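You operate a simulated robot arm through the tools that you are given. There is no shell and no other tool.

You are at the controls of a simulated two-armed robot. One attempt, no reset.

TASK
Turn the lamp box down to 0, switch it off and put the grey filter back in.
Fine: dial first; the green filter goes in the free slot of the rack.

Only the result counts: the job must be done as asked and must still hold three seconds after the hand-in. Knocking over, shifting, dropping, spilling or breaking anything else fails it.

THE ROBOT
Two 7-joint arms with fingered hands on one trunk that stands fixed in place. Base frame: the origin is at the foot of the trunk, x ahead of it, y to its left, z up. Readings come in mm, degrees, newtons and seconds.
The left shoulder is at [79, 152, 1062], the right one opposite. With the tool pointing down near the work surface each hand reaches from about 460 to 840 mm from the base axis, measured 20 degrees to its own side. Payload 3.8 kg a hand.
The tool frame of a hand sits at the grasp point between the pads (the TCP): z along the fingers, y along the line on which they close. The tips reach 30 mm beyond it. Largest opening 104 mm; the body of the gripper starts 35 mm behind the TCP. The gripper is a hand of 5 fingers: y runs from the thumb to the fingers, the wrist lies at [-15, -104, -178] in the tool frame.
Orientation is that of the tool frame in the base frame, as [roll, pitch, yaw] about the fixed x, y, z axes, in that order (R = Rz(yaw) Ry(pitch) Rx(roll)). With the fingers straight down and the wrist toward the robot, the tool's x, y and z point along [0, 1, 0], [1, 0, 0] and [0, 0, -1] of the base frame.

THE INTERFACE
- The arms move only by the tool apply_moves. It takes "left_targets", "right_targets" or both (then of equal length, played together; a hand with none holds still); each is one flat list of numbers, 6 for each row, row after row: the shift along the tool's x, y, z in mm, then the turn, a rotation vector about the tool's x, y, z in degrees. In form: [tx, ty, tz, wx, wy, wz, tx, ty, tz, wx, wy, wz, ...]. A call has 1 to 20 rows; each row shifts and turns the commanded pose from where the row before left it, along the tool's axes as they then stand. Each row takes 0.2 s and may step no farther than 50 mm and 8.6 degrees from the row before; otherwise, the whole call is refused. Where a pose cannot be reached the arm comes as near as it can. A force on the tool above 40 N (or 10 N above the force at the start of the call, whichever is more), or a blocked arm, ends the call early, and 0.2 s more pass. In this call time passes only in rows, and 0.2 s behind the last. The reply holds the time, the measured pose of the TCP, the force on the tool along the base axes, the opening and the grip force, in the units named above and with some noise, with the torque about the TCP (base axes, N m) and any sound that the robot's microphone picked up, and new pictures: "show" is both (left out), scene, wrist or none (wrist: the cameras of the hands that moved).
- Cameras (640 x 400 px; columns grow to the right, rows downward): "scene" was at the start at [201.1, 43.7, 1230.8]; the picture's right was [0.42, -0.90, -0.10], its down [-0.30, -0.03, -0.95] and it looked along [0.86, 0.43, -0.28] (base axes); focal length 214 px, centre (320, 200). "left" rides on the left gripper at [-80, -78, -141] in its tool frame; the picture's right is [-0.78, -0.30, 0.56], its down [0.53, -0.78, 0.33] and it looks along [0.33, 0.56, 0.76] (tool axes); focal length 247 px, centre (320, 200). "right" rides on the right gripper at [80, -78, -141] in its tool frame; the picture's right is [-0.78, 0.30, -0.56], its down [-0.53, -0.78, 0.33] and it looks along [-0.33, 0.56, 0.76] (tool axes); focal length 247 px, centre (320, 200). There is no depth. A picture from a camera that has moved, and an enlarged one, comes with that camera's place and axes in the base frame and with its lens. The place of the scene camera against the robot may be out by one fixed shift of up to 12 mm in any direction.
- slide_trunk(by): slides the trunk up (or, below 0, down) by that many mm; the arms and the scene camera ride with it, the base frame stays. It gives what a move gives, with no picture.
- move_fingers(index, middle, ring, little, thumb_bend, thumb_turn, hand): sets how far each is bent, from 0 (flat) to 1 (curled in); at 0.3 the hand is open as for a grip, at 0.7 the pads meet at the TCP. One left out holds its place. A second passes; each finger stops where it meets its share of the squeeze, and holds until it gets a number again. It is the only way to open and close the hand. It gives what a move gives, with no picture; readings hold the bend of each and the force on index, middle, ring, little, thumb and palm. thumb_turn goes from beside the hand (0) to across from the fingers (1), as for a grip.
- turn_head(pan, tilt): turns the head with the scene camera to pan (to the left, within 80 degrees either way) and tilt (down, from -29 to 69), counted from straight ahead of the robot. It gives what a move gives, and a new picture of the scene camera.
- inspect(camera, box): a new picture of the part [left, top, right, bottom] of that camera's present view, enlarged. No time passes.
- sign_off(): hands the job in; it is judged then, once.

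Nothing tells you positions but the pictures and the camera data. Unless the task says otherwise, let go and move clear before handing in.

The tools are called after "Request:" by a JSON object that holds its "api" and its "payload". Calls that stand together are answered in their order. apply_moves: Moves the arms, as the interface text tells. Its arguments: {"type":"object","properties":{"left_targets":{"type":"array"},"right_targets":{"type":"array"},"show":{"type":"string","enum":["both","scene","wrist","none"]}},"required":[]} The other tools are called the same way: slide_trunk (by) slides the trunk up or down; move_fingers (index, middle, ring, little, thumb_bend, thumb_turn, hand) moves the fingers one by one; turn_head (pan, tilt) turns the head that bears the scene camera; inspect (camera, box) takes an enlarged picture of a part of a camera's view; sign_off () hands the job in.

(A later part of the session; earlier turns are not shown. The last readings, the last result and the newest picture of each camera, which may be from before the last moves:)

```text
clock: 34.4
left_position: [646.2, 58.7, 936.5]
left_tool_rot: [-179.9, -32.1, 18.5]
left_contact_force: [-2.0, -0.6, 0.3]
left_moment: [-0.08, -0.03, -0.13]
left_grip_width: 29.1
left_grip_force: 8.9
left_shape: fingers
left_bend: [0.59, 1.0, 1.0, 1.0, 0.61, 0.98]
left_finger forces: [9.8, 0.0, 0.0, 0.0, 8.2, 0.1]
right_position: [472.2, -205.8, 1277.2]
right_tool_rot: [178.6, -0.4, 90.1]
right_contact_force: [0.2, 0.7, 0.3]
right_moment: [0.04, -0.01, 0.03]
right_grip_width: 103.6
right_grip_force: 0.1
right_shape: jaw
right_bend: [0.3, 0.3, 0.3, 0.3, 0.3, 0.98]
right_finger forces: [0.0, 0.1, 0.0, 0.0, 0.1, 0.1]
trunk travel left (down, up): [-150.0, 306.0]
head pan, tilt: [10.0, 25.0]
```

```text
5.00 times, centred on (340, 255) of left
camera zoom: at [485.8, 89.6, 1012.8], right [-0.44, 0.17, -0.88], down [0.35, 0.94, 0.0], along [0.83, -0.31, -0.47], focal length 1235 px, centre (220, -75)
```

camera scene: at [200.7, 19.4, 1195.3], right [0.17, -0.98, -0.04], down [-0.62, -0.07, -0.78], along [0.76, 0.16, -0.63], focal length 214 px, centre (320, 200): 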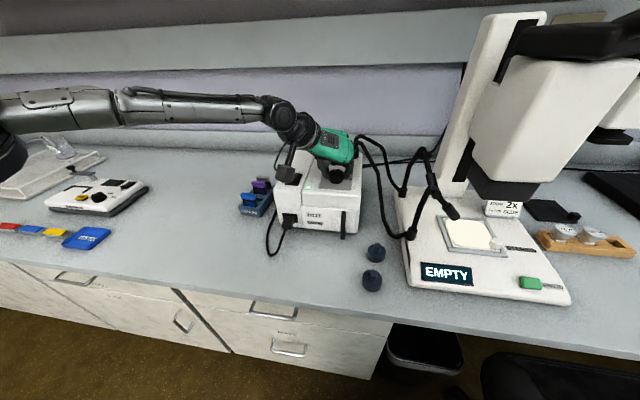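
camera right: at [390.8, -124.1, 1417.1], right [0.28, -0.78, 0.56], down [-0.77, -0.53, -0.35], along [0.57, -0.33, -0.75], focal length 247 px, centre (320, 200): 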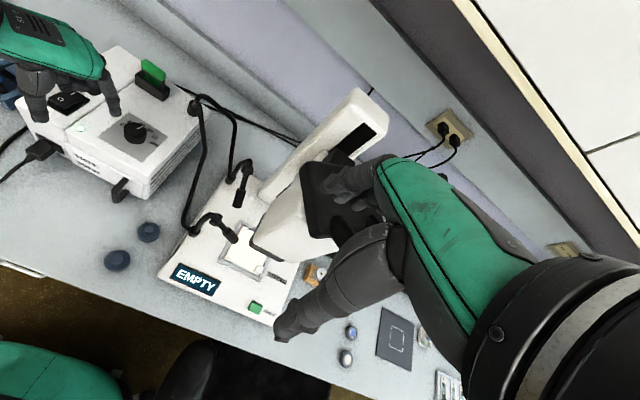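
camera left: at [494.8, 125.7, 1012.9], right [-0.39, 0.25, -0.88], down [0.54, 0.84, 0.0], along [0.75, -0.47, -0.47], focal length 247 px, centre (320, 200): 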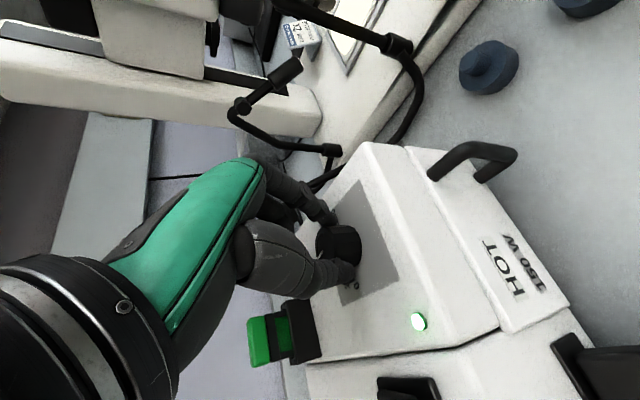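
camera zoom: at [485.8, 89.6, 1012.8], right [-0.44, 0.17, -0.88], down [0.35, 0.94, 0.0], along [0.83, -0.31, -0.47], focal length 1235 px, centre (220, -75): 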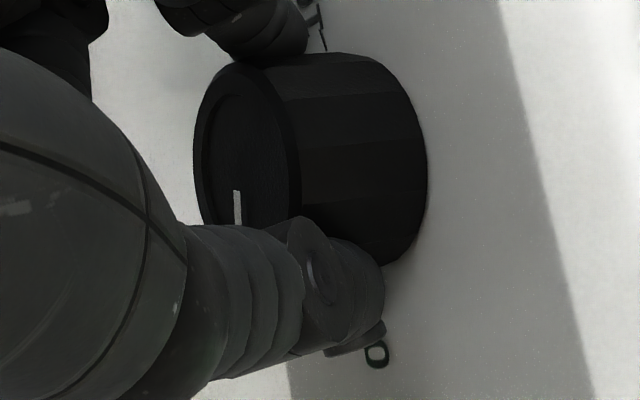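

Request:
{"api": "move_fingers", "payload": {"hand": "left", "index": 0.47, "thumb_bend": 0.47}}

Request:
{"api": "inspect", "payload": {"camera": "scene", "box": [318, 160, 358, 195]}}

Request:
{"api": "inspect", "payload": {"camera": "left", "box": [300, 215, 380, 295]}}

```text
clock: 35.4
left_position: [647.1, 60.1, 937.2]
left_tool_rot: [-179.9, -32.0, 18.5]
left_contact_force: [0.7, 0.2, 0.1]
left_moment: [0.01, -0.03, 0.0]
left_grip_width: 59.5
left_grip_force: 0.1
left_shape: fingers
left_bend: [0.47, 1.0, 1.0, 1.0, 0.47, 0.98]
left_finger forces: [0.0, 0.1, 0.0, 0.0, 0.0, 0.1]
right_position: [473.3, -205.3, 1279.5]
right_tool_rot: [178.7, -0.3, 90.0]
right_contact_force: [0.1, -0.3, -0.1]
right_moment: [0.02, -0.04, -0.02]
right_grip_width: 103.5
right_grip_force: 0.0
right_shape: jaw
right_bend: [0.3, 0.3, 0.3, 0.3, 0.3, 0.98]
right_finger forces: [0.1, 0.0, 0.0, 0.0, 0.0, 0.0]
trunk travel left (down, up): [-150.0, 306.0]
head pan, tilt: [10.0, 25.0]
```

```text
11.43 times, centred on (338, 178) of scene
camera zoom: at [200.8, 20.1, 1195.3], right [0.17, -0.98, -0.04], down [-0.62, -0.07, -0.78], along [0.76, 0.16, -0.63], focal length 2451 px, centre (114, 457)
```

zoom: 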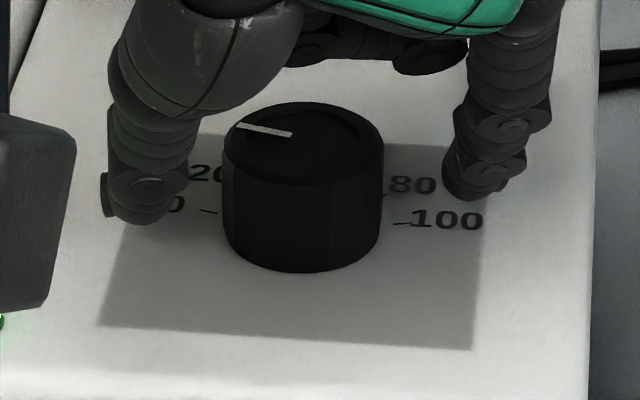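

```text
5.00 times, centred on (340, 255) of left
camera zoom: at [486.2, 89.9, 1012.9], right [-0.44, 0.17, -0.88], down [0.35, 0.94, 0.0], along [0.83, -0.31, -0.47], focal length 1235 px, centre (220, -75)
```

zoom: 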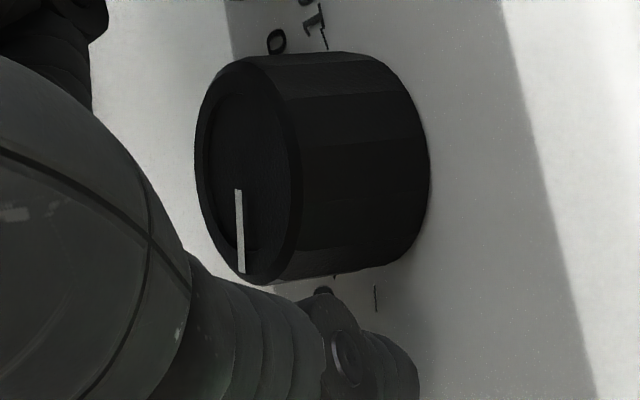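

The pointer didn't advance on that last turn, so it may be at a stop or may have slipped. I'll lift the hand clear for a clean look.

Request:
{"api": "apply_moves", "payload": {"left_targets": [17.7, 0, -28.3, 0, 0, 0, 17.7, 0, -28.3, 0, 0, 0, 17.7, 0, -28.3, 0, 0, 0], "show": "wrist"}}

Request:
{"api": "inspect", "payload": {"camera": "scene", "box": [318, 160, 358, 195]}}

Request:
{"api": "inspect", "payload": {"camera": "left", "box": [360, 150, 480, 290]}}

Request:
{"api": "inspect", "payload": {"camera": "right", "box": [100, 90, 190, 160]}}

```text
clock: 36.2
left_position: [643.3, 60.8, 1036.8]
left_tool_rot: [-180.0, -32.0, 18.5]
left_contact_force: [-0.7, -0.4, 0.4]
left_moment: [-0.02, 0.01, -0.02]
left_grip_width: 59.3
left_grip_force: 0.0
left_shape: fingers
left_bend: [0.47, 1.0, 1.0, 1.0, 0.47, 0.98]
left_finger forces: [0.0, 0.0, 0.0, 0.1, 0.0, 0.0]
right_position: [471.6, -205.6, 1278.3]
right_tool_rot: [178.8, -0.4, 90.0]
right_contact_force: [-0.1, 0.1, 0.0]
right_moment: [0.0, 0.0, 0.04]
right_grip_width: 103.7
right_grip_force: 0.1
right_shape: jaw
right_bend: [0.3, 0.3, 0.3, 0.3, 0.3, 0.98]
right_finger forces: [0.1, 0.0, 0.0, 0.0, 0.0, 0.0]
trunk travel left (down, up): [-150.0, 306.0]
head pan, tilt: [10.0, 25.0]
camera left: at [484.1, 91.4, 1114.3], right [-0.44, 0.17, -0.88], down [0.35, 0.94, 0.0], along [0.83, -0.31, -0.47], focal length 247 px, centre (320, 200)
```

left: 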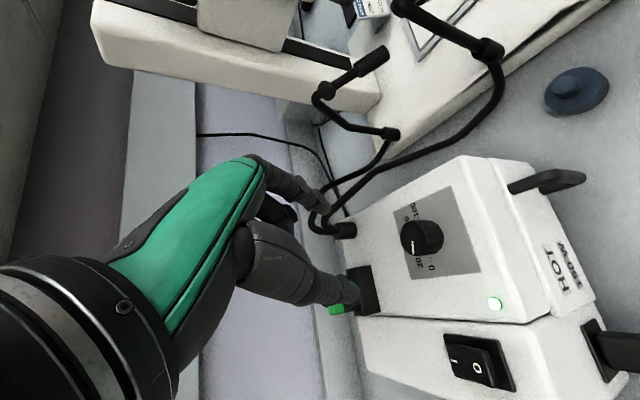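

```text
11.43 times, centred on (338, 178) of scene
camera zoom: at [200.3, 19.9, 1195.4], right [0.17, -0.98, -0.04], down [-0.62, -0.07, -0.78], along [0.76, 0.16, -0.63], focal length 2451 px, centre (114, 457)
```

zoom: 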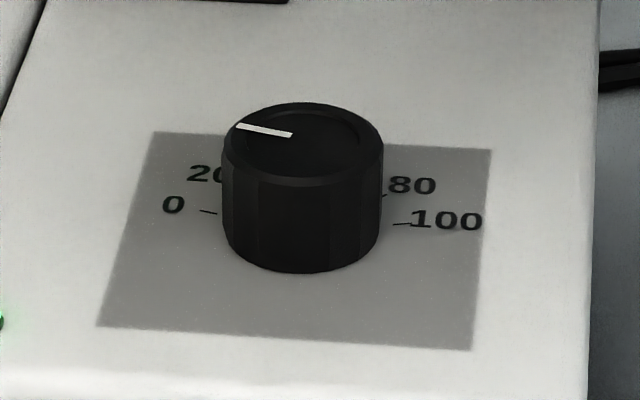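

```text
2.86 times, centred on (420, 220) of left
camera zoom: at [484.1, 91.4, 1114.3], right [-0.44, 0.17, -0.88], down [0.35, 0.94, 0.0], along [0.83, -0.31, -0.47], focal length 706 px, centre (34, 143)
```

zoom: 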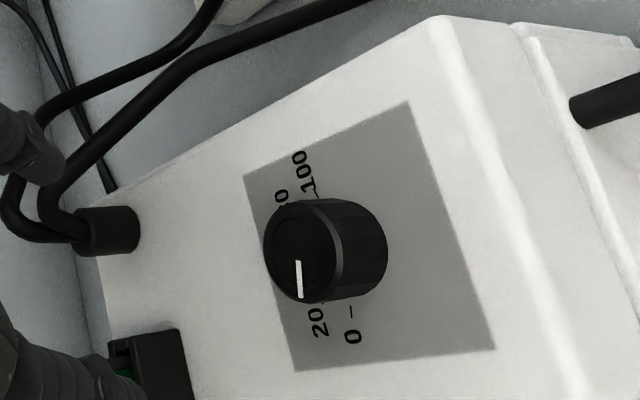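

```text
5.71 times, centred on (145, 125) of right
camera zoom: at [391.2, -126.6, 1417.4], right [0.28, -0.78, 0.56], down [-0.77, -0.53, -0.35], along [0.57, -0.33, -0.75], focal length 1411 px, centre (1320, 629)
```

zoom: 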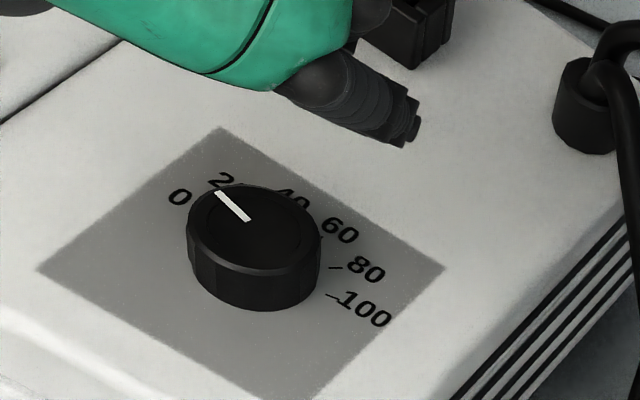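

Request:
{"api": "inspect", "payload": {"camera": "scene", "box": [326, 167, 344, 181]}}

Request:
{"api": "inspect", "payload": {"camera": "left", "box": [400, 210, 450, 275]}}

Request:
{"api": "inspect", "payload": {"camera": "right", "box": [118, 110, 162, 146]}}

```text
16.00 times, centred on (335, 174) of scene
camera zoom: at [200.3, 19.9, 1195.4], right [0.17, -0.98, -0.04], down [-0.62, -0.07, -0.78], along [0.76, 0.16, -0.63], focal length 3432 px, centre (80, 616)
```

zoom: 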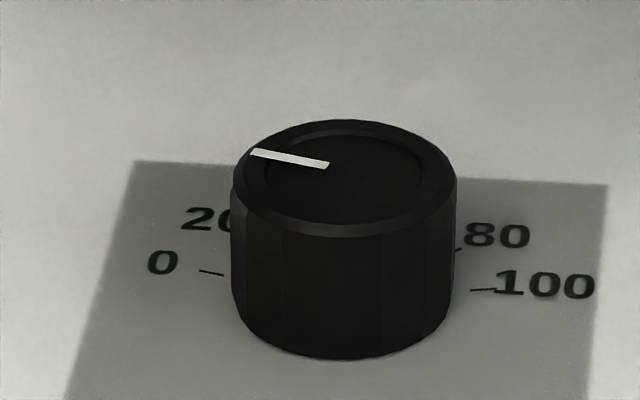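

```text
6.15 times, centred on (425, 242) of left
camera zoom: at [484.1, 91.4, 1114.3], right [-0.44, 0.17, -0.88], down [0.35, 0.94, 0.0], along [0.83, -0.31, -0.47], focal length 1520 px, centre (-326, -62)
```

zoom: 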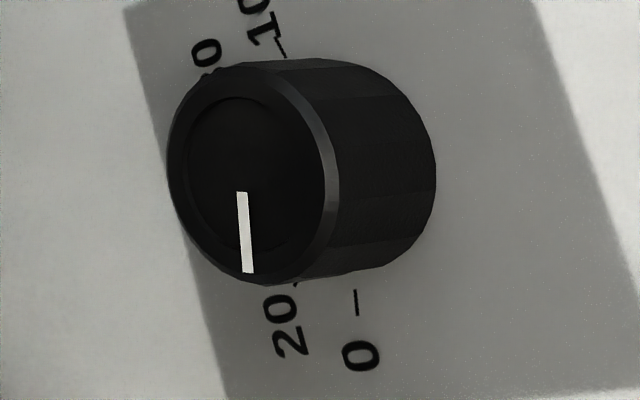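

```text
11.11 times, centred on (140, 128) of right
camera zoom: at [391.2, -126.6, 1417.4], right [0.28, -0.78, 0.56], down [-0.77, -0.53, -0.35], along [0.57, -0.33, -0.75], focal length 2744 px, centre (2320, 1000)
```

zoom: 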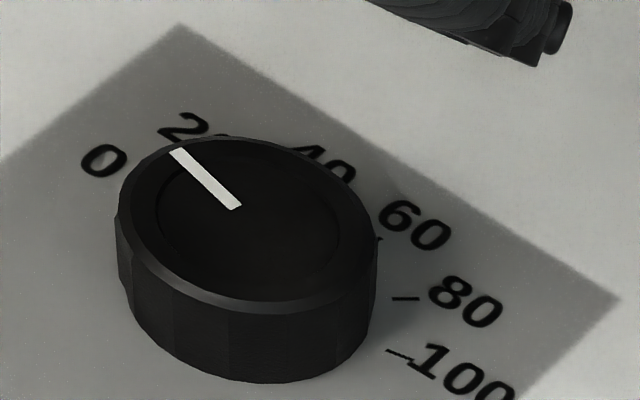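

Request:
{"api": "inspect", "payload": {"camera": "left", "box": [408, 236, 438, 266]}}

Request:
{"api": "inspect", "payload": {"camera": "scene", "box": [329, 168, 341, 178]}}

```text
13.33 times, centred on (423, 251) of left
camera zoom: at [484.1, 91.4, 1114.3], right [-0.44, 0.17, -0.88], down [0.35, 0.94, 0.0], along [0.83, -0.31, -0.47], focal length 3293 px, centre (-1053, -480)
```

zoom: 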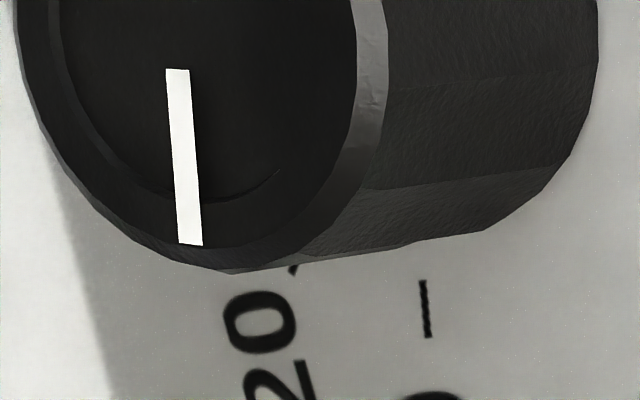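

```text
16.00 times, centred on (335, 173) of scene
camera zoom: at [200.3, 19.9, 1195.4], right [0.17, -0.98, -0.04], down [-0.62, -0.07, -0.78], along [0.76, 0.16, -0.63], focal length 3432 px, centre (80, 632)
```

zoom: 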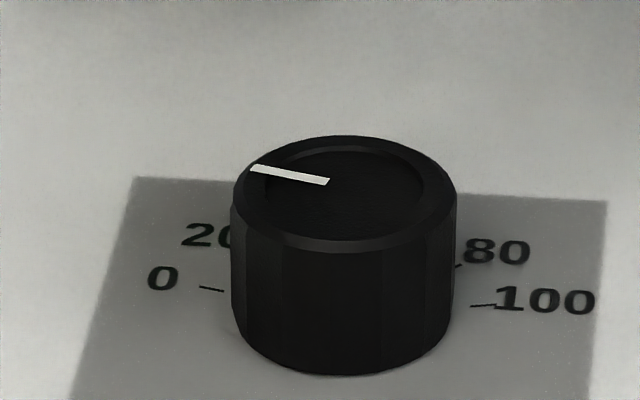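

Pointer and 0 mark agree within about 1°. The knob also stopped following the hand on the last 5°, so it's against its 0 stop and the dial is done. Next is the switch: the "O" end is raised near (639, 177, 910), and I'll press it with closed fingertips.

Request:
{"api": "move_fingers", "payload": {"hand": "left", "index": 0.7, "thumb_bend": 0.7}}

Request:
{"api": "apply_moves", "payload": {"left_targets": [-3.1, -38.5, 18.5, 0, 0, 0, -3.1, -38.5, 18.5, 0, 0, 0, -3.1, -38.5, 18.5, 0, 0, 0], "show": "both"}}

Request:
{"api": "inspect", "payload": {"camera": "left", "box": [220, 140, 480, 350]}}

Request:
{"api": "inspect", "payload": {"camera": "scene", "box": [250, 100, 360, 210]}}

```text
clock: 37.2
left_position: [645.2, 61.4, 1036.8]
left_tool_rot: [180.0, -32.1, 18.5]
left_contact_force: [0.3, -0.4, -0.2]
left_moment: [-0.01, 0.03, -0.01]
left_grip_width: 1.3
left_grip_force: 0.2
left_shape: fingers
left_bend: [0.7, 1.0, 1.0, 1.0, 0.7, 0.98]
left_finger forces: [0.1, 0.0, 0.0, 0.0, 0.0, 0.1]
right_position: [472.7, -205.3, 1279.1]
right_tool_rot: [178.8, -0.4, 90.0]
right_contact_force: [0.1, -0.7, -0.2]
right_moment: [-0.01, 0.02, -0.01]
right_grip_width: 103.8
right_grip_force: 0.1
right_shape: jaw
right_bend: [0.3, 0.3, 0.3, 0.3, 0.3, 0.98]
right_finger forces: [0.1, 0.0, 0.0, 0.0, 0.0, 0.1]
trunk travel left (down, up): [-150.0, 306.0]
head pan, tilt: [10.0, 25.0]
```

```text
clock: 38.0
left_position: [631.8, 176.6, 983.5]
left_tool_rot: [180.0, -32.1, 18.5]
left_contact_force: [-0.6, -0.9, -0.3]
left_moment: [-0.02, 0.01, -0.02]
left_grip_width: 1.2
left_grip_force: 0.1
left_shape: fingers
left_bend: [0.7, 1.0, 1.0, 1.0, 0.7, 0.98]
left_finger forces: [0.1, 0.0, 0.0, 0.0, 0.0, 0.0]
right_position: [472.9, -204.4, 1278.2]
right_tool_rot: [178.6, -0.3, 89.9]
right_contact_force: [-0.6, 0.9, 0.4]
right_moment: [-0.04, -0.01, 0.02]
right_grip_width: 103.5
right_grip_force: 0.1
right_shape: jaw
right_bend: [0.3, 0.3, 0.3, 0.3, 0.3, 0.98]
right_finger forces: [0.1, 0.0, 0.0, 0.0, 0.0, 0.1]
trunk travel left (down, up): [-150.0, 306.0]
head pan, tilt: [10.0, 25.0]
camera scene: at [200.8, 21.2, 1195.3], right [0.17, -0.98, -0.04], down [-0.62, -0.07, -0.78], along [0.76, 0.16, -0.63], focal length 214 px, centre (320, 200)
camera left: at [471.1, 206.4, 1060.2], right [-0.44, 0.17, -0.88], down [0.35, 0.94, 0.0], along [0.83, -0.31, -0.47], focal length 247 px, centre (320, 200)
```

scene: 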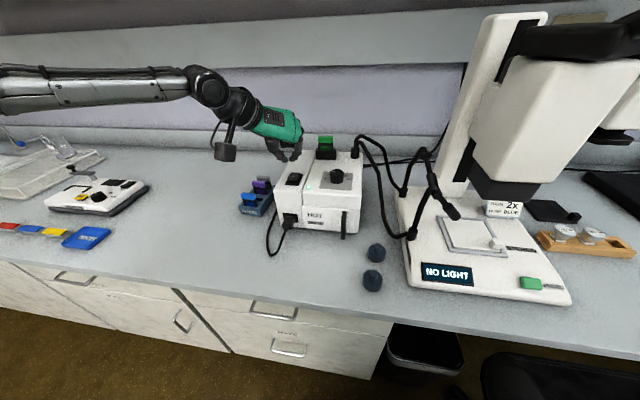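
left: 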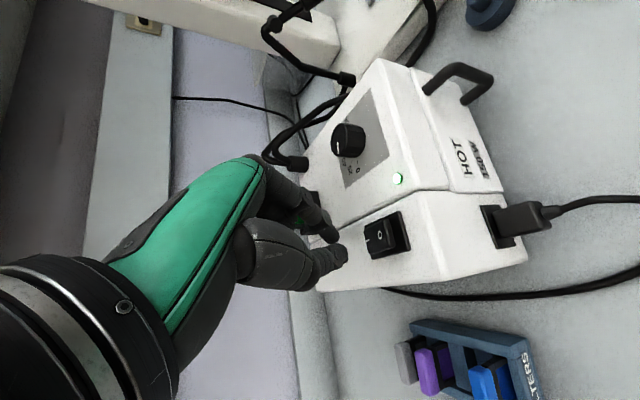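

```text
1.90 times, centred on (350, 245) of left
camera zoom: at [471.1, 206.4, 1060.2], right [-0.44, 0.17, -0.88], down [0.35, 0.94, 0.0], along [0.83, -0.31, -0.47], focal length 470 px, centre (263, 114)
```

zoom: 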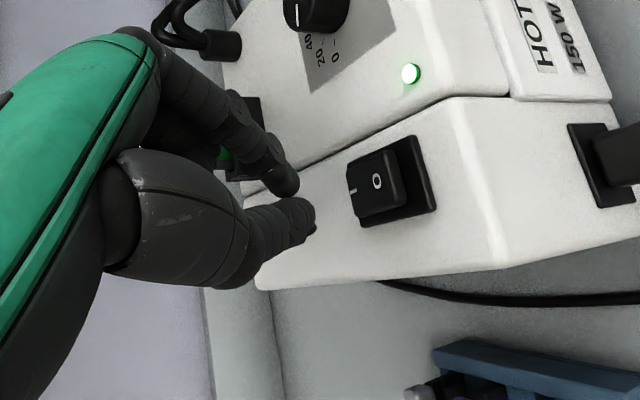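

```text
3.64 times, centred on (305, 155) of scene
camera zoom: at [200.8, 21.2, 1195.3], right [0.17, -0.98, -0.04], down [-0.62, -0.07, -0.78], along [0.76, 0.16, -0.63], focal length 780 px, centre (374, 364)
```

zoom: 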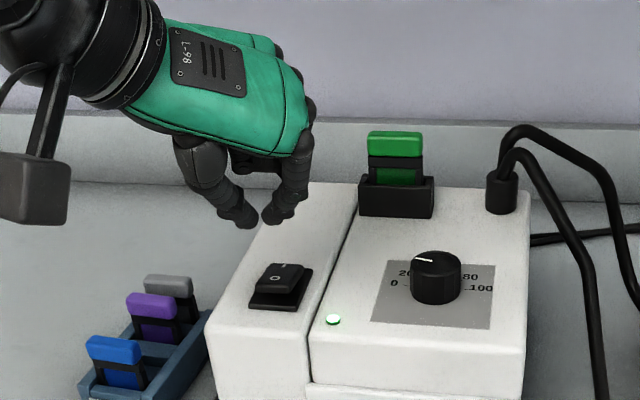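

The microscope display now reads "NO LIGHT", which confirms the dial is at 0. I'll lower the closed fingertips to just above the raised O end.

Request:
{"api": "apply_moves", "payload": {"left_targets": [-13.4, -0.3, 14.9, 0, 0, 0, -13.4, -0.3, 14.9, 0, 0, 0], "show": "none"}}

Request:
{"api": "inspect", "payload": {"camera": "left", "box": [220, 140, 480, 350]}}

Request:
{"api": "inspect", "payload": {"camera": "scene", "box": [265, 120, 335, 200]}}

Request:
{"api": "inspect", "payload": {"camera": "right", "box": [20, 30, 160, 150]}}

```text
clock: 38.6
left_position: [624.8, 173.6, 944.4]
left_tool_rot: [180.0, -32.1, 18.6]
left_contact_force: [0.2, 0.8, 1.3]
left_moment: [0.0, -0.04, 0.0]
left_grip_width: 1.3
left_grip_force: 0.8
left_shape: fingers
left_bend: [0.7, 1.0, 1.0, 1.0, 0.7, 0.98]
left_finger forces: [1.1, 0.1, 0.1, 0.1, 0.5, 0.0]
right_position: [472.5, -204.9, 1278.5]
right_tool_rot: [178.6, -0.2, 90.1]
right_contact_force: [-0.1, -0.1, -0.5]
right_moment: [-0.04, 0.0, -0.02]
right_grip_width: 103.8
right_grip_force: 0.0
right_shape: jaw
right_bend: [0.3, 0.3, 0.3, 0.3, 0.3, 0.98]
right_finger forces: [0.0, 0.1, 0.1, 0.0, 0.1, 0.0]
trunk travel left (down, up): [-150.0, 306.0]
head pan, tilt: [10.0, 25.0]
```

```text
1.90 times, centred on (350, 245) of left
camera zoom: at [464.3, 203.3, 1020.3], right [-0.44, 0.17, -0.88], down [0.35, 0.94, 0.0], along [0.83, -0.31, -0.47], focal length 470 px, centre (263, 114)
```

zoom: 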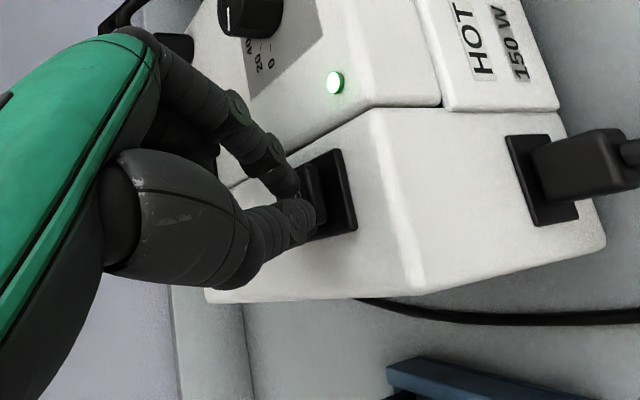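

```text
5.00 times, centred on (300, 160) of scene
camera zoom: at [200.7, 20.4, 1195.3], right [0.17, -0.98, -0.04], down [-0.62, -0.07, -0.78], along [0.76, 0.16, -0.63], focal length 1072 px, centre (420, 400)
```

zoom: 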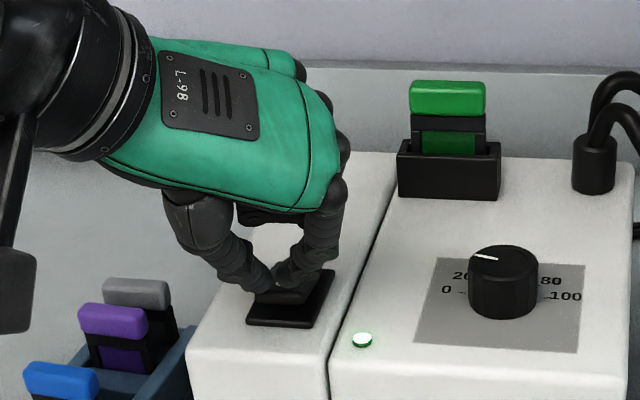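

```text
3.33 times, centred on (90, 90) of right
camera zoom: at [391.9, -126.0, 1417.2], right [0.28, -0.78, 0.56], down [-0.77, -0.53, -0.35], along [0.57, -0.33, -0.75], focal length 823 px, centre (1087, 567)
```

zoom: 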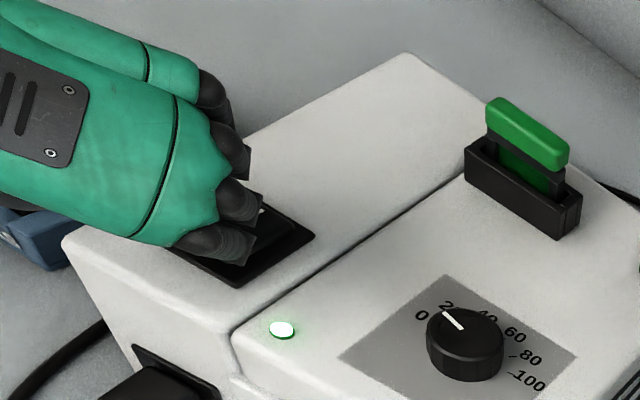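

The fingertips are just touching the O end. I'll press down in small steps.

Request:
{"api": "apply_moves", "payload": {"left_targets": [-1.6, 0, 2.5, 0, 0, 0, -1.6, 0, 2.5, 0, 0, 0], "show": "none"}}

Request:
{"api": "inspect", "payload": {"camera": "scene", "box": [265, 120, 335, 200]}}

```text
clock: 39.2
left_position: [623.3, 172.7, 939.2]
left_tool_rot: [180.0, -32.2, 18.5]
left_contact_force: [0.6, 0.9, 1.0]
left_moment: [0.01, -0.03, 0.01]
left_grip_width: 0.7
left_grip_force: 0.2
left_shape: fingers
left_bend: [0.7, 1.0, 1.0, 1.0, 0.7, 0.98]
left_finger forces: [0.7, 0.0, 0.0, 0.0, 0.1, 0.0]
right_position: [472.6, -205.5, 1277.8]
right_tool_rot: [178.7, -0.4, 90.0]
right_contact_force: [-0.3, -0.4, -0.6]
right_moment: [0.0, 0.01, 0.03]
right_grip_width: 103.3
right_grip_force: 0.1
right_shape: jaw
right_bend: [0.3, 0.3, 0.3, 0.3, 0.3, 0.98]
right_finger forces: [0.0, 0.0, 0.0, 0.1, 0.0, 0.1]
trunk travel left (down, up): [-150.0, 306.0]
head pan, tilt: [10.0, 25.0]
```

```text
5.00 times, centred on (300, 160) of scene
camera zoom: at [200.5, 20.0, 1195.4], right [0.17, -0.98, -0.04], down [-0.62, -0.07, -0.78], along [0.76, 0.16, -0.63], focal length 1072 px, centre (420, 400)
```

zoom: 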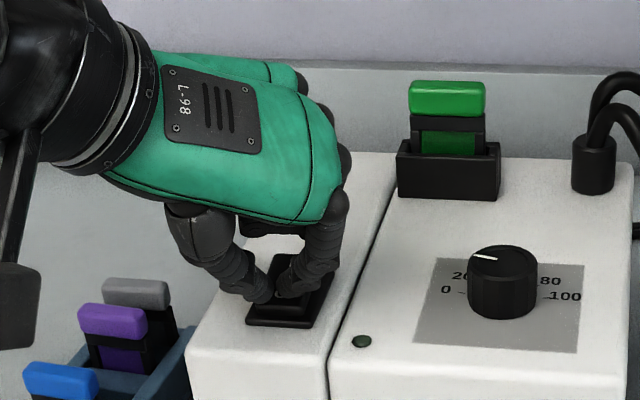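

The LED has gone dark, so the lamp box is off. I'll lift clear and get a good look at the green filter.

Request:
{"api": "apply_moves", "payload": {"left_targets": [18.5, 0, -29.7, 0, 0, 0, 18.5, 0, -29.7, 0, 0, 0], "show": "both"}}

Request:
{"api": "inspect", "payload": {"camera": "scene", "box": [270, 120, 370, 200]}}

Request:
{"api": "inspect", "payload": {"camera": "right", "box": [20, 30, 180, 150]}}

```text
clock: 39.8
left_position: [623.6, 173.1, 1008.7]
left_tool_rot: [179.9, -32.1, 18.5]
left_contact_force: [-0.6, 0.4, -0.1]
left_moment: [-0.01, 0.0, 0.03]
left_grip_width: 0.8
left_grip_force: 0.1
left_shape: fingers
left_bend: [0.7, 1.0, 1.0, 1.0, 0.7, 0.98]
left_finger forces: [0.1, 0.0, 0.0, 0.0, 0.0, 0.1]
right_position: [471.8, -205.1, 1278.5]
right_tool_rot: [178.6, -0.4, 90.0]
right_contact_force: [0.8, -0.3, 0.0]
right_moment: [0.01, 0.02, 0.0]
right_grip_width: 103.6
right_grip_force: 0.0
right_shape: jaw
right_bend: [0.3, 0.3, 0.3, 0.3, 0.3, 0.98]
right_finger forces: [0.0, 0.0, 0.0, 0.1, 0.1, 0.0]
trunk travel left (down, up): [-150.0, 306.0]
head pan, tilt: [10.0, 25.0]
camera scene: at [200.1, 19.9, 1195.5], right [0.17, -0.98, -0.04], down [-0.62, -0.07, -0.78], along [0.76, 0.16, -0.63], focal length 214 px, centre (320, 200)
camera left: at [461.7, 202.5, 1085.0], right [-0.44, 0.17, -0.88], down [0.35, 0.94, 0.0], along [0.83, -0.31, -0.47], focal length 247 px, centre (320, 200)
```

scene: 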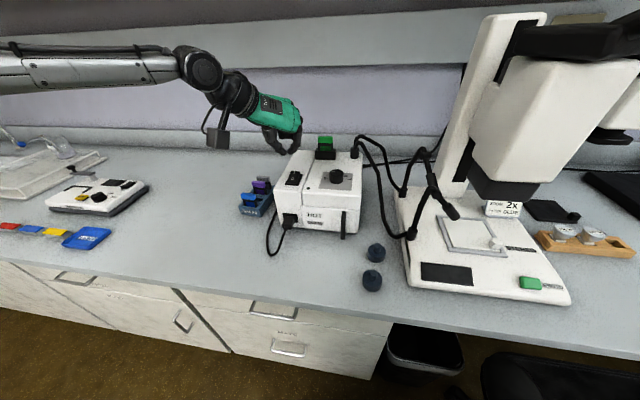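
left: 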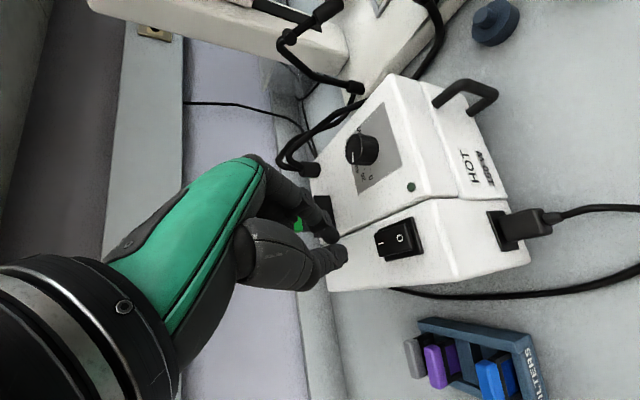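

```text
5.00 times, centred on (320, 160) of scene
camera zoom: at [200.1, 19.9, 1195.5], right [0.17, -0.98, -0.04], down [-0.62, -0.07, -0.78], along [0.76, 0.16, -0.63], focal length 1072 px, centre (320, 400)
```

zoom: 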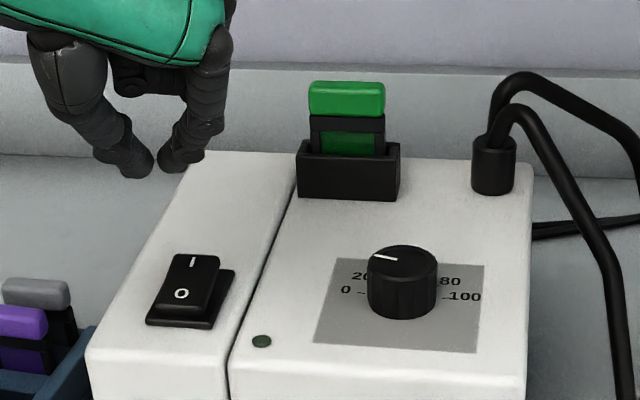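

```text
3.33 times, centred on (100, 90) of right
camera zoom: at [391.0, -126.6, 1417.5], right [0.28, -0.78, 0.56], down [-0.77, -0.53, -0.35], along [0.57, -0.33, -0.75], focal length 823 px, centre (1053, 567)
```

zoom: 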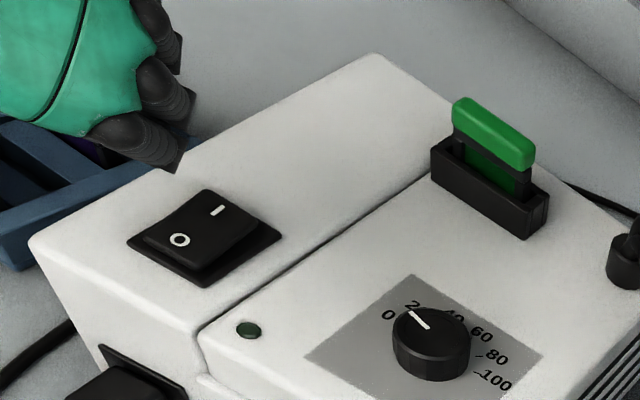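

The lamp box is off with its LED dark. I put the green cap at about (777, 110, 953), 41–44 mm wide along y, with the holder top near z = 921. I'll open the hand, square it to the box and move above the green filter.

Request:
{"api": "move_fingers", "payload": {"hand": "left", "index": 0.44, "thumb_bend": 0.44}}

Request:
{"api": "apply_moves", "payload": {"left_targets": [10.6, 0, -17, -3.29, 0, 5.26, 0, 0, 0, -3.29, 0, 5.26, 0, 0, 0, -3.29, 0, 5.26, 31.8, 15.8, 19.9, 0, 0, 0, 31.8, 15.8, 19.9, 0, 0, 0, 31.8, 15.8, 19.9, 0, 0, 0], "show": "both"}}

```text
clock: 40.8
left_position: [623.4, 171.4, 1008.8]
left_tool_rot: [179.9, -32.0, 18.5]
left_contact_force: [-0.6, 0.1, -0.1]
left_moment: [0.0, -0.02, -0.02]
left_grip_width: 67.3
left_grip_force: 0.1
left_shape: fingers
left_bend: [0.44, 1.0, 1.0, 1.0, 0.44, 0.98]
left_finger forces: [0.0, 0.0, 0.0, 0.0, 0.1, 0.0]
right_position: [472.2, -204.8, 1279.3]
right_tool_rot: [178.7, -0.3, 90.0]
right_contact_force: [-0.5, 0.1, 0.2]
right_moment: [0.01, -0.02, -0.01]
right_grip_width: 103.8
right_grip_force: 0.0
right_shape: jaw
right_bend: [0.3, 0.3, 0.3, 0.3, 0.3, 0.98]
right_finger forces: [0.0, 0.0, 0.0, 0.1, 0.0, 0.0]
trunk travel left (down, up): [-150.0, 306.0]
head pan, tilt: [10.0, 25.0]
```

```text
clock: 42.2
left_position: [715.3, 134.9, 1027.7]
left_tool_rot: [-179.8, -32.2, -0.5]
left_contact_force: [-0.3, 0.2, 0.0]
left_moment: [-0.01, 0.03, 0.02]
left_grip_width: 67.2
left_grip_force: 0.0
left_shape: fingers
left_bend: [0.44, 1.0, 1.0, 1.0, 0.44, 0.98]
left_finger forces: [0.0, 0.0, 0.0, 0.1, 0.0, 0.0]
left hand out of reach, approached as far as the arm can: row 6
right_position: [473.3, -203.0, 1277.9]
right_tool_rot: [178.8, -0.4, 90.0]
right_contact_force: [0.2, -0.1, -0.1]
right_moment: [0.02, 0.01, -0.02]
right_grip_width: 103.4
right_grip_force: 0.0
right_shape: jaw
right_bend: [0.3, 0.3, 0.3, 0.3, 0.3, 0.98]
right_finger forces: [0.1, 0.0, 0.1, 0.1, 0.1, 0.0]
trunk travel left (down, up): [-150.0, 306.0]
head pan, tilt: [10.0, 25.0]
camera scene: at [201.3, 20.7, 1195.2], right [0.17, -0.98, -0.04], down [-0.62, -0.07, -0.78], along [0.76, 0.16, -0.63], focal length 214 px, centre (320, 200)
camera left: at [572.1, 215.8, 1104.2], right [-0.36, 0.3, -0.88], down [0.64, 0.77, 0.0], along [0.68, -0.56, -0.47], focal length 247 px, centre (320, 200)
```

scene: 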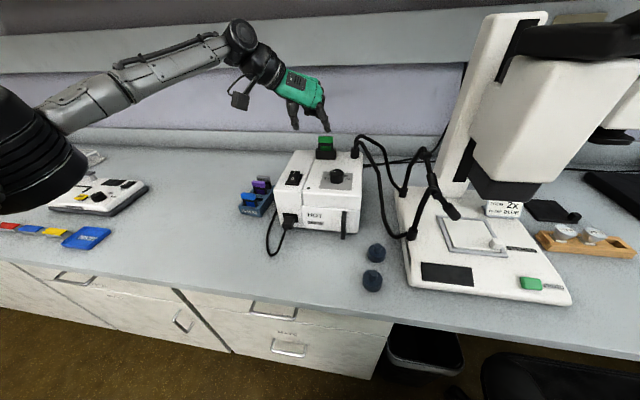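
left: 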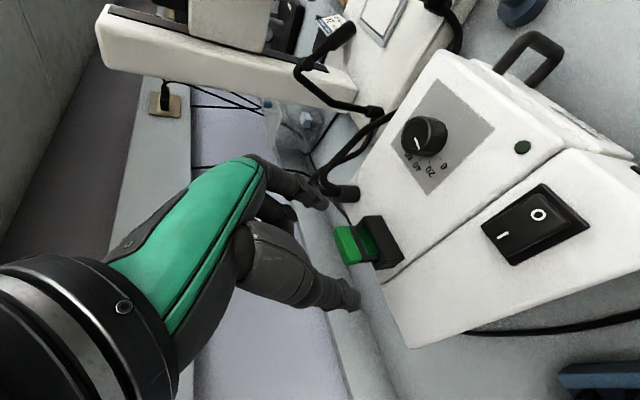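

The reach stops at about x = 715 with this tilt. Leaning the hand further forward brings the wrist back and eases the bend, so I'll tilt to about 50° and continue.

Request:
{"api": "apply_moves", "payload": {"left_targets": [0, 0, 0, 0, 6, 0, 0, 0, 0, 0, 6, 0, 0, 0, 0, 0, 6, 0, 20, 12, 22, 0, 0, 0, 16, 12, 20, 0, 0, 0], "show": "both"}}

```text
clock: 43.4
left_position: [759.1, 116.0, 1028.1]
left_tool_rot: [-179.9, -50.1, -0.2]
left_contact_force: [-0.3, 0.1, -0.5]
left_moment: [-0.01, -0.03, 0.02]
left_grip_width: 67.2
left_grip_force: 0.0
left_shape: fingers
left_bend: [0.44, 1.0, 1.0, 1.0, 0.44, 0.98]
left_finger forces: [0.1, 0.1, 0.0, 0.0, 0.1, 0.0]
left hand out of reach, approached as far as the arm can: row 5
right_position: [473.2, -205.4, 1277.7]
right_tool_rot: [178.8, -0.3, 90.0]
right_contact_force: [0.5, -0.4, 0.6]
right_moment: [0.0, 0.0, -0.04]
right_grip_width: 103.5
right_grip_force: 0.0
right_shape: jaw
right_bend: [0.3, 0.3, 0.3, 0.3, 0.3, 0.98]
right_finger forces: [0.0, 0.0, 0.0, 0.0, 0.1, 0.1]
trunk travel left (down, up): [-150.0, 306.0]
head pan, tilt: [10.0, 25.0]
camera scene: at [201.4, 20.3, 1195.1], right [0.17, -0.98, -0.04], down [-0.62, -0.07, -0.78], along [0.76, 0.16, -0.63], focal length 214 px, centre (320, 200)
camera left: at [599.4, 195.0, 1056.1], right [-0.07, 0.3, -0.95], down [0.6, 0.78, 0.2], along [0.8, -0.56, -0.23], focal length 247 px, centre (320, 200)
```

scene: 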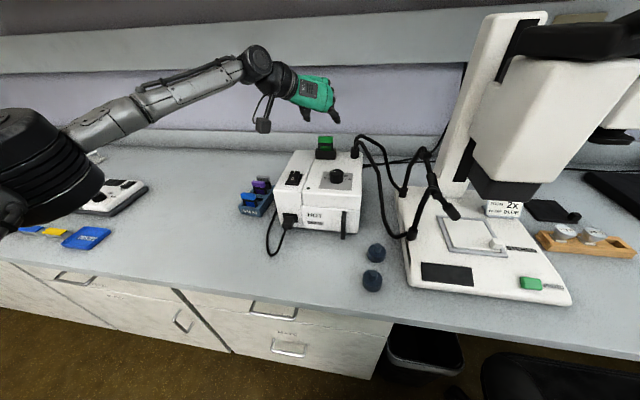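
left: 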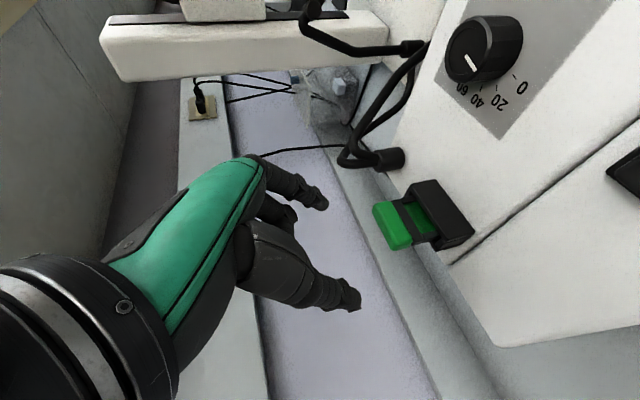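

Request:
{"api": "apply_moves", "payload": {"left_targets": [-12.4, 3, 20.2, 0, 0, 0, -9, 3, 14, 0, 0, 0], "show": "both"}}

Request:
{"api": "inspect", "payload": {"camera": "left", "box": [200, 130, 480, 350]}}

Request:
{"api": "inspect", "payload": {"camera": "scene", "box": [270, 80, 380, 180]}}

```text
clock: 44.0
left_position: [761.6, 113.8, 990.8]
left_tool_rot: [179.9, -50.1, -0.1]
left_contact_force: [-0.2, 0.1, -0.3]
left_moment: [0.01, 0.01, 0.03]
left_grip_width: 67.0
left_grip_force: 0.1
left_shape: fingers
left_bend: [0.44, 1.0, 1.0, 1.0, 0.44, 0.98]
left_finger forces: [0.0, 0.0, 0.0, 0.1, 0.0, 0.1]
left hand out of reach, approached as far as the arm can: row 1, 2
right_position: [473.0, -204.4, 1278.7]
right_tool_rot: [178.8, -0.4, 90.1]
right_contact_force: [-0.7, 0.4, 1.4]
right_moment: [0.0, -0.03, 0.02]
right_grip_width: 103.3
right_grip_force: 0.1
right_shape: jaw
right_bend: [0.3, 0.3, 0.3, 0.3, 0.3, 0.98]
right_finger forces: [0.1, 0.0, 0.0, 0.0, 0.0, 0.0]
trunk travel left (down, up): [-150.0, 306.0]
head pan, tilt: [10.0, 25.0]
camera scene: at [201.0, 20.4, 1195.3], right [0.17, -0.98, -0.04], down [-0.62, -0.07, -0.78], along [0.76, 0.16, -0.63], focal length 214 px, centre (320, 200)
camera left: at [602.6, 194.0, 1018.8], right [-0.07, 0.3, -0.95], down [0.6, 0.78, 0.2], along [0.8, -0.56, -0.23], focal length 247 px, centre (320, 200)
```

scene: 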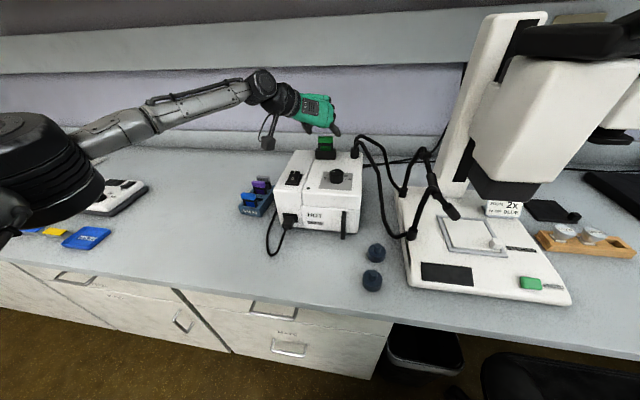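
left: 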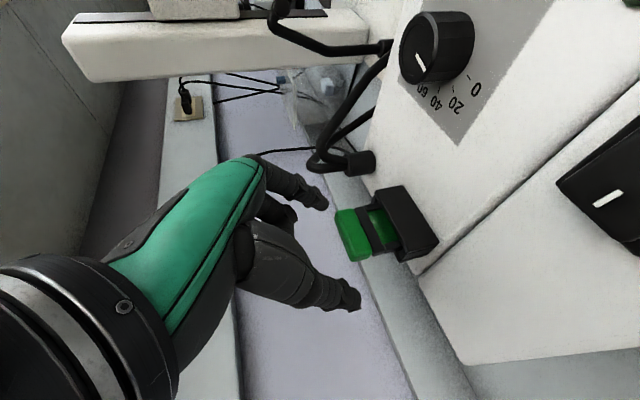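

```text
1.82 times, centred on (340, 240) of left
camera zoom: at [602.6, 194.0, 1018.8], right [-0.07, 0.3, -0.95], down [0.6, 0.78, 0.2], along [0.8, -0.56, -0.23], focal length 449 px, centre (284, 127)
```

zoom: 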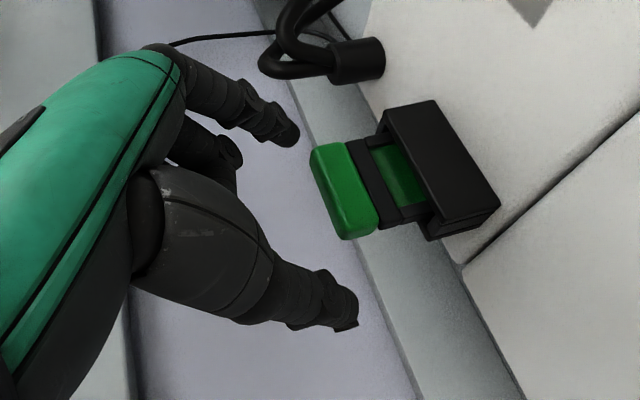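

```text
4.00 times, centred on (325, 130) of scene
camera zoom: at [201.0, 20.4, 1195.3], right [0.17, -0.98, -0.04], down [-0.62, -0.07, -0.78], along [0.76, 0.16, -0.63], focal length 858 px, centre (300, 480)
```

zoom: 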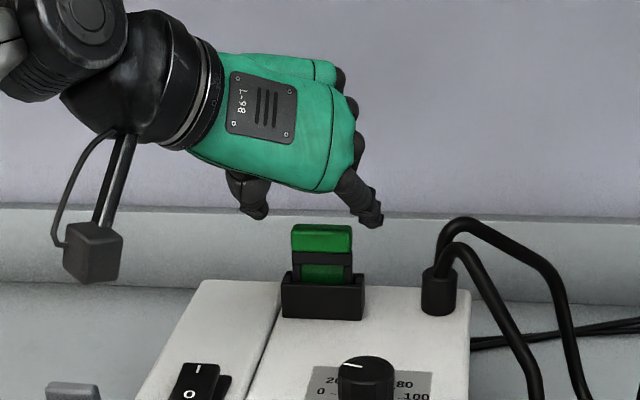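

The limit now looks like plain shoulder-to-wrist distance. Lowering the trunk leans the shoulder forward, which should help at both the box and the rack. I'll raise both hands first so nothing comes near the box or the microscope.

Request:
{"api": "apply_moves", "payload": {"left_targets": [19.5, 0, -33.8, 0, 0, 0, 19.5, 0, -33.8, 0, 0, 0, 19.5, 0, -33.8, 0, 0, 0], "right_targets": [0, 0, -42, 0, 0, 0, 0, 0, -42, 0, 0, 0, 0, 0, -42, 0, 0, 0], "show": "none"}}

Request:
{"api": "slide_trunk", "payload": {"by": -100}}

Request:
{"api": "turn_head", "payload": {"pan": 12, "tilt": 10}}

```text
clock: 44.8
left_position: [720.2, 115.3, 1103.1]
left_tool_rot: [179.9, -50.2, 0.0]
left_contact_force: [0.9, -0.1, -0.8]
left_moment: [0.0, -0.03, 0.0]
left_grip_width: 67.3
left_grip_force: 0.0
left_shape: fingers
left_bend: [0.44, 1.0, 1.0, 1.0, 0.44, 0.98]
left_finger forces: [0.1, 0.0, 0.0, 0.0, 0.1, 0.0]
right_position: [468.1, -206.3, 1407.6]
right_tool_rot: [178.6, -0.2, 90.1]
right_contact_force: [-0.2, 0.7, 1.1]
right_moment: [0.0, 0.03, 0.0]
right_grip_width: 103.5
right_grip_force: 0.1
right_shape: jaw
right_bend: [0.3, 0.3, 0.3, 0.3, 0.3, 0.98]
right_finger forces: [0.0, 0.0, 0.1, 0.0, 0.1, 0.1]
trunk travel left (down, up): [-150.0, 306.0]
head pan, tilt: [10.0, 25.0]
```

```text
clock: 46.2
left_position: [720.6, 112.2, 1002.2]
left_tool_rot: [-179.9, -50.2, -0.2]
left_contact_force: [-0.8, -0.1, 0.4]
left_moment: [0.04, -0.05, -0.01]
left_grip_width: 67.2
left_grip_force: 0.0
left_shape: fingers
left_bend: [0.44, 1.0, 1.0, 1.0, 0.44, 0.98]
left_finger forces: [0.0, 0.0, 0.0, 0.1, 0.0, 0.0]
right_position: [532.8, -205.5, 1245.9]
right_tool_rot: [-175.1, -0.4, 90.0]
right_contact_force: [-0.5, 0.0, -0.5]
right_moment: [-0.03, -0.03, 0.02]
right_grip_width: 103.8
right_grip_force: 0.1
right_shape: jaw
right_bend: [0.3, 0.3, 0.3, 0.3, 0.3, 0.98]
right_finger forces: [0.0, 0.1, 0.1, 0.1, 0.1, 0.1]
trunk travel left (down, up): [-50.0, 406.0]
head pan, tilt: [10.0, 25.0]
```

```text
clock: 46.9
left_position: [722.7, 112.4, 1001.9]
left_tool_rot: [179.9, -50.0, -0.1]
left_contact_force: [-0.9, 0.8, -0.2]
left_moment: [0.05, 0.01, 0.01]
left_grip_width: 67.1
left_grip_force: 0.1
left_shape: fingers
left_bend: [0.44, 1.0, 1.0, 1.0, 0.44, 0.98]
left_finger forces: [0.0, 0.1, 0.0, 0.0, 0.0, 0.0]
right_position: [535.1, -205.2, 1243.6]
right_tool_rot: [-174.8, -0.3, 90.0]
right_contact_force: [0.4, 0.3, 0.7]
right_moment: [0.0, 0.0, 0.01]
right_grip_width: 103.6
right_grip_force: 0.0
right_shape: jaw
right_bend: [0.3, 0.3, 0.3, 0.3, 0.3, 0.98]
right_finger forces: [0.0, 0.0, 0.0, 0.0, 0.0, 0.0]
trunk travel left (down, up): [-50.0, 406.0]
head pan, tilt: [12.0, 10.0]
camera scene: at [282.7, 23.5, 1067.6], right [0.19, -0.98, -0.09], down [-0.56, -0.04, -0.82], along [0.8, 0.2, -0.56], focal length 214 px, centre (320, 200)
```

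scene: 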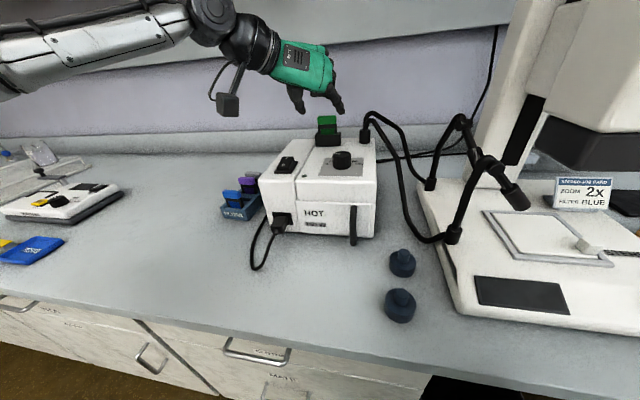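

The trunk lean swung the right hand forward over the microscope. It isn't touching, but I'll move it up and back to be safe.

Request:
{"api": "apply_moves", "payload": {"right_targets": [0, 0, -30, 0, 0, 0, 0, -15, -30, 0, 0, 0, 0, -25, -20, 0, 0, 0, 0, -25, -10, 0, 0, 0], "show": "both"}}

```text
clock: 47.9
left_position: [722.6, 113.4, 1001.0]
left_tool_rot: [180.0, -50.0, 0.0]
left_contact_force: [-0.3, 0.4, 0.6]
left_moment: [0.03, 0.0, 0.03]
left_grip_width: 67.3
left_grip_force: 0.1
left_shape: fingers
left_bend: [0.44, 1.0, 1.0, 1.0, 0.44, 0.98]
left_finger forces: [0.1, 0.0, 0.1, 0.0, 0.1, 0.1]
right_position: [542.7, -198.1, 1254.4]
right_tool_rot: [-175.0, -0.3, 90.0]
right_contact_force: [0.7, -0.5, 0.0]
right_moment: [-0.05, 0.04, 0.02]
right_grip_width: 103.7
right_grip_force: 0.0
right_shape: jaw
right_bend: [0.3, 0.3, 0.3, 0.3, 0.3, 0.98]
right_finger forces: [0.0, 0.0, 0.0, 0.1, 0.1, 0.1]
right hand out of reach, approached as far as the arm can: row 1, 2, 3, 4
trunk travel left (down, up): [-50.0, 406.0]
head pan, tilt: [12.0, 10.0]
camera scene: at [282.6, 23.5, 1067.7], right [0.19, -0.98, -0.09], down [-0.56, -0.04, -0.83], along [0.8, 0.2, -0.56], focal length 214 px, centre (320, 200)
camera right: at [478.0, -120.9, 1402.6], right [0.34, -0.78, 0.52], down [-0.8, -0.53, -0.27], along [0.49, -0.33, -0.81], focal length 247 px, centre (320, 200)
```

scene: 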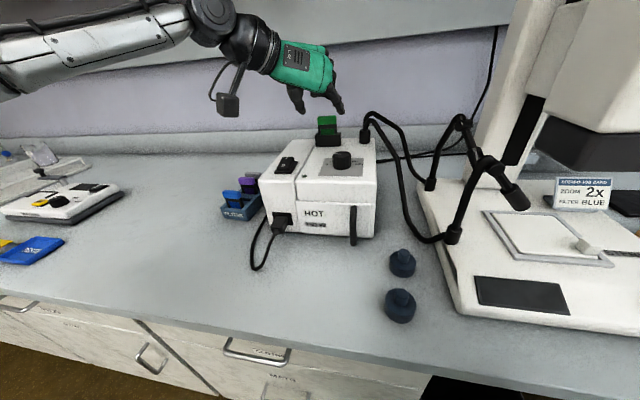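
right: 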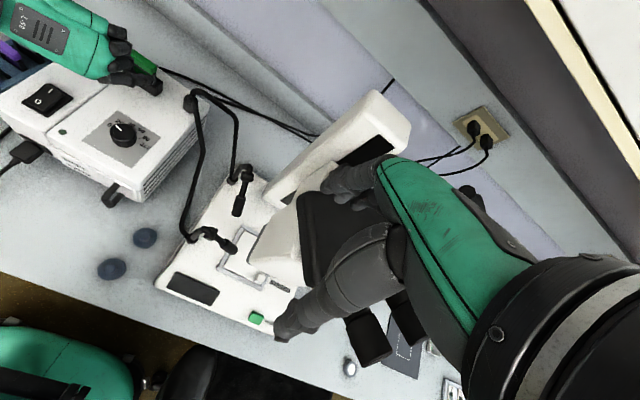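

Request:
{"api": "apply_moves", "payload": {"right_targets": [10, -25, 0, 0, 0, 0, 10, -25, 0, 0, 0, 0, 10, -25, 0, 0, 0, 0, 10, -25, 0, 0, 0, 0], "show": "none"}}

```text
clock: 48.9
left_position: [722.6, 113.0, 1000.4]
left_tool_rot: [-180.0, -50.1, -0.2]
left_contact_force: [0.7, 0.0, -0.6]
left_moment: [-0.02, 0.04, -0.01]
left_grip_width: 67.5
left_grip_force: 0.0
left_shape: fingers
left_bend: [0.44, 1.0, 1.0, 1.0, 0.44, 0.98]
left_finger forces: [0.0, 0.1, 0.0, 0.1, 0.1, 0.0]
right_position: [480.5, -153.3, 1216.0]
right_tool_rot: [-175.1, -0.5, 90.1]
right_contact_force: [-0.5, 0.0, -0.7]
right_moment: [0.03, -0.04, 0.01]
right_grip_width: 103.8
right_grip_force: 0.0
right_shape: jaw
right_bend: [0.3, 0.3, 0.3, 0.3, 0.3, 0.98]
right_finger forces: [0.0, 0.0, 0.0, 0.0, 0.1, 0.1]
right hand out of reach, approached as far as the arm can: row 1, 2, 3, 4
trunk travel left (down, up): [-50.0, 406.0]
head pan, tilt: [12.0, 10.0]
```

Request:
{"api": "turn_head", "payload": {"pan": -25, "tilt": -10}}

```text
clock: 50.0
left_position: [722.6, 113.7, 1001.1]
left_tool_rot: [-180.0, -50.0, -0.2]
left_contact_force: [0.3, 0.4, -0.8]
left_moment: [0.0, 0.03, 0.01]
left_grip_width: 67.5
left_grip_force: 0.1
left_shape: fingers
left_bend: [0.44, 1.0, 1.0, 1.0, 0.44, 0.98]
left_finger forces: [0.0, 0.0, 0.1, 0.0, 0.0, 0.0]
right_position: [481.5, -153.4, 1214.2]
right_tool_rot: [-175.0, -0.6, 90.1]
right_contact_force: [0.4, -0.2, 0.3]
right_moment: [0.0, -0.01, -0.02]
right_grip_width: 103.6
right_grip_force: 0.1
right_shape: jaw
right_bend: [0.3, 0.3, 0.3, 0.3, 0.3, 0.98]
right_finger forces: [0.0, 0.1, 0.1, 0.0, 0.1, 0.0]
trunk travel left (down, up): [-50.0, 406.0]
head pan, tilt: [-25.0, -10.0]
camera scene: at [282.4, -31.4, 1102.2], right [-0.38, -0.91, 0.18], down [-0.27, -0.07, -0.96], along [0.88, -0.42, -0.21], focal length 214 px, centre (320, 200)
```

scene: 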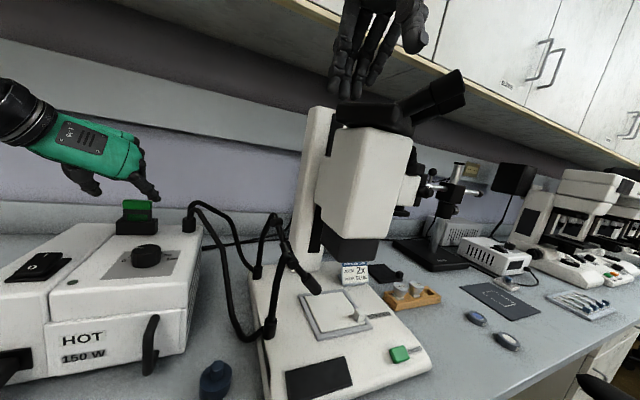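

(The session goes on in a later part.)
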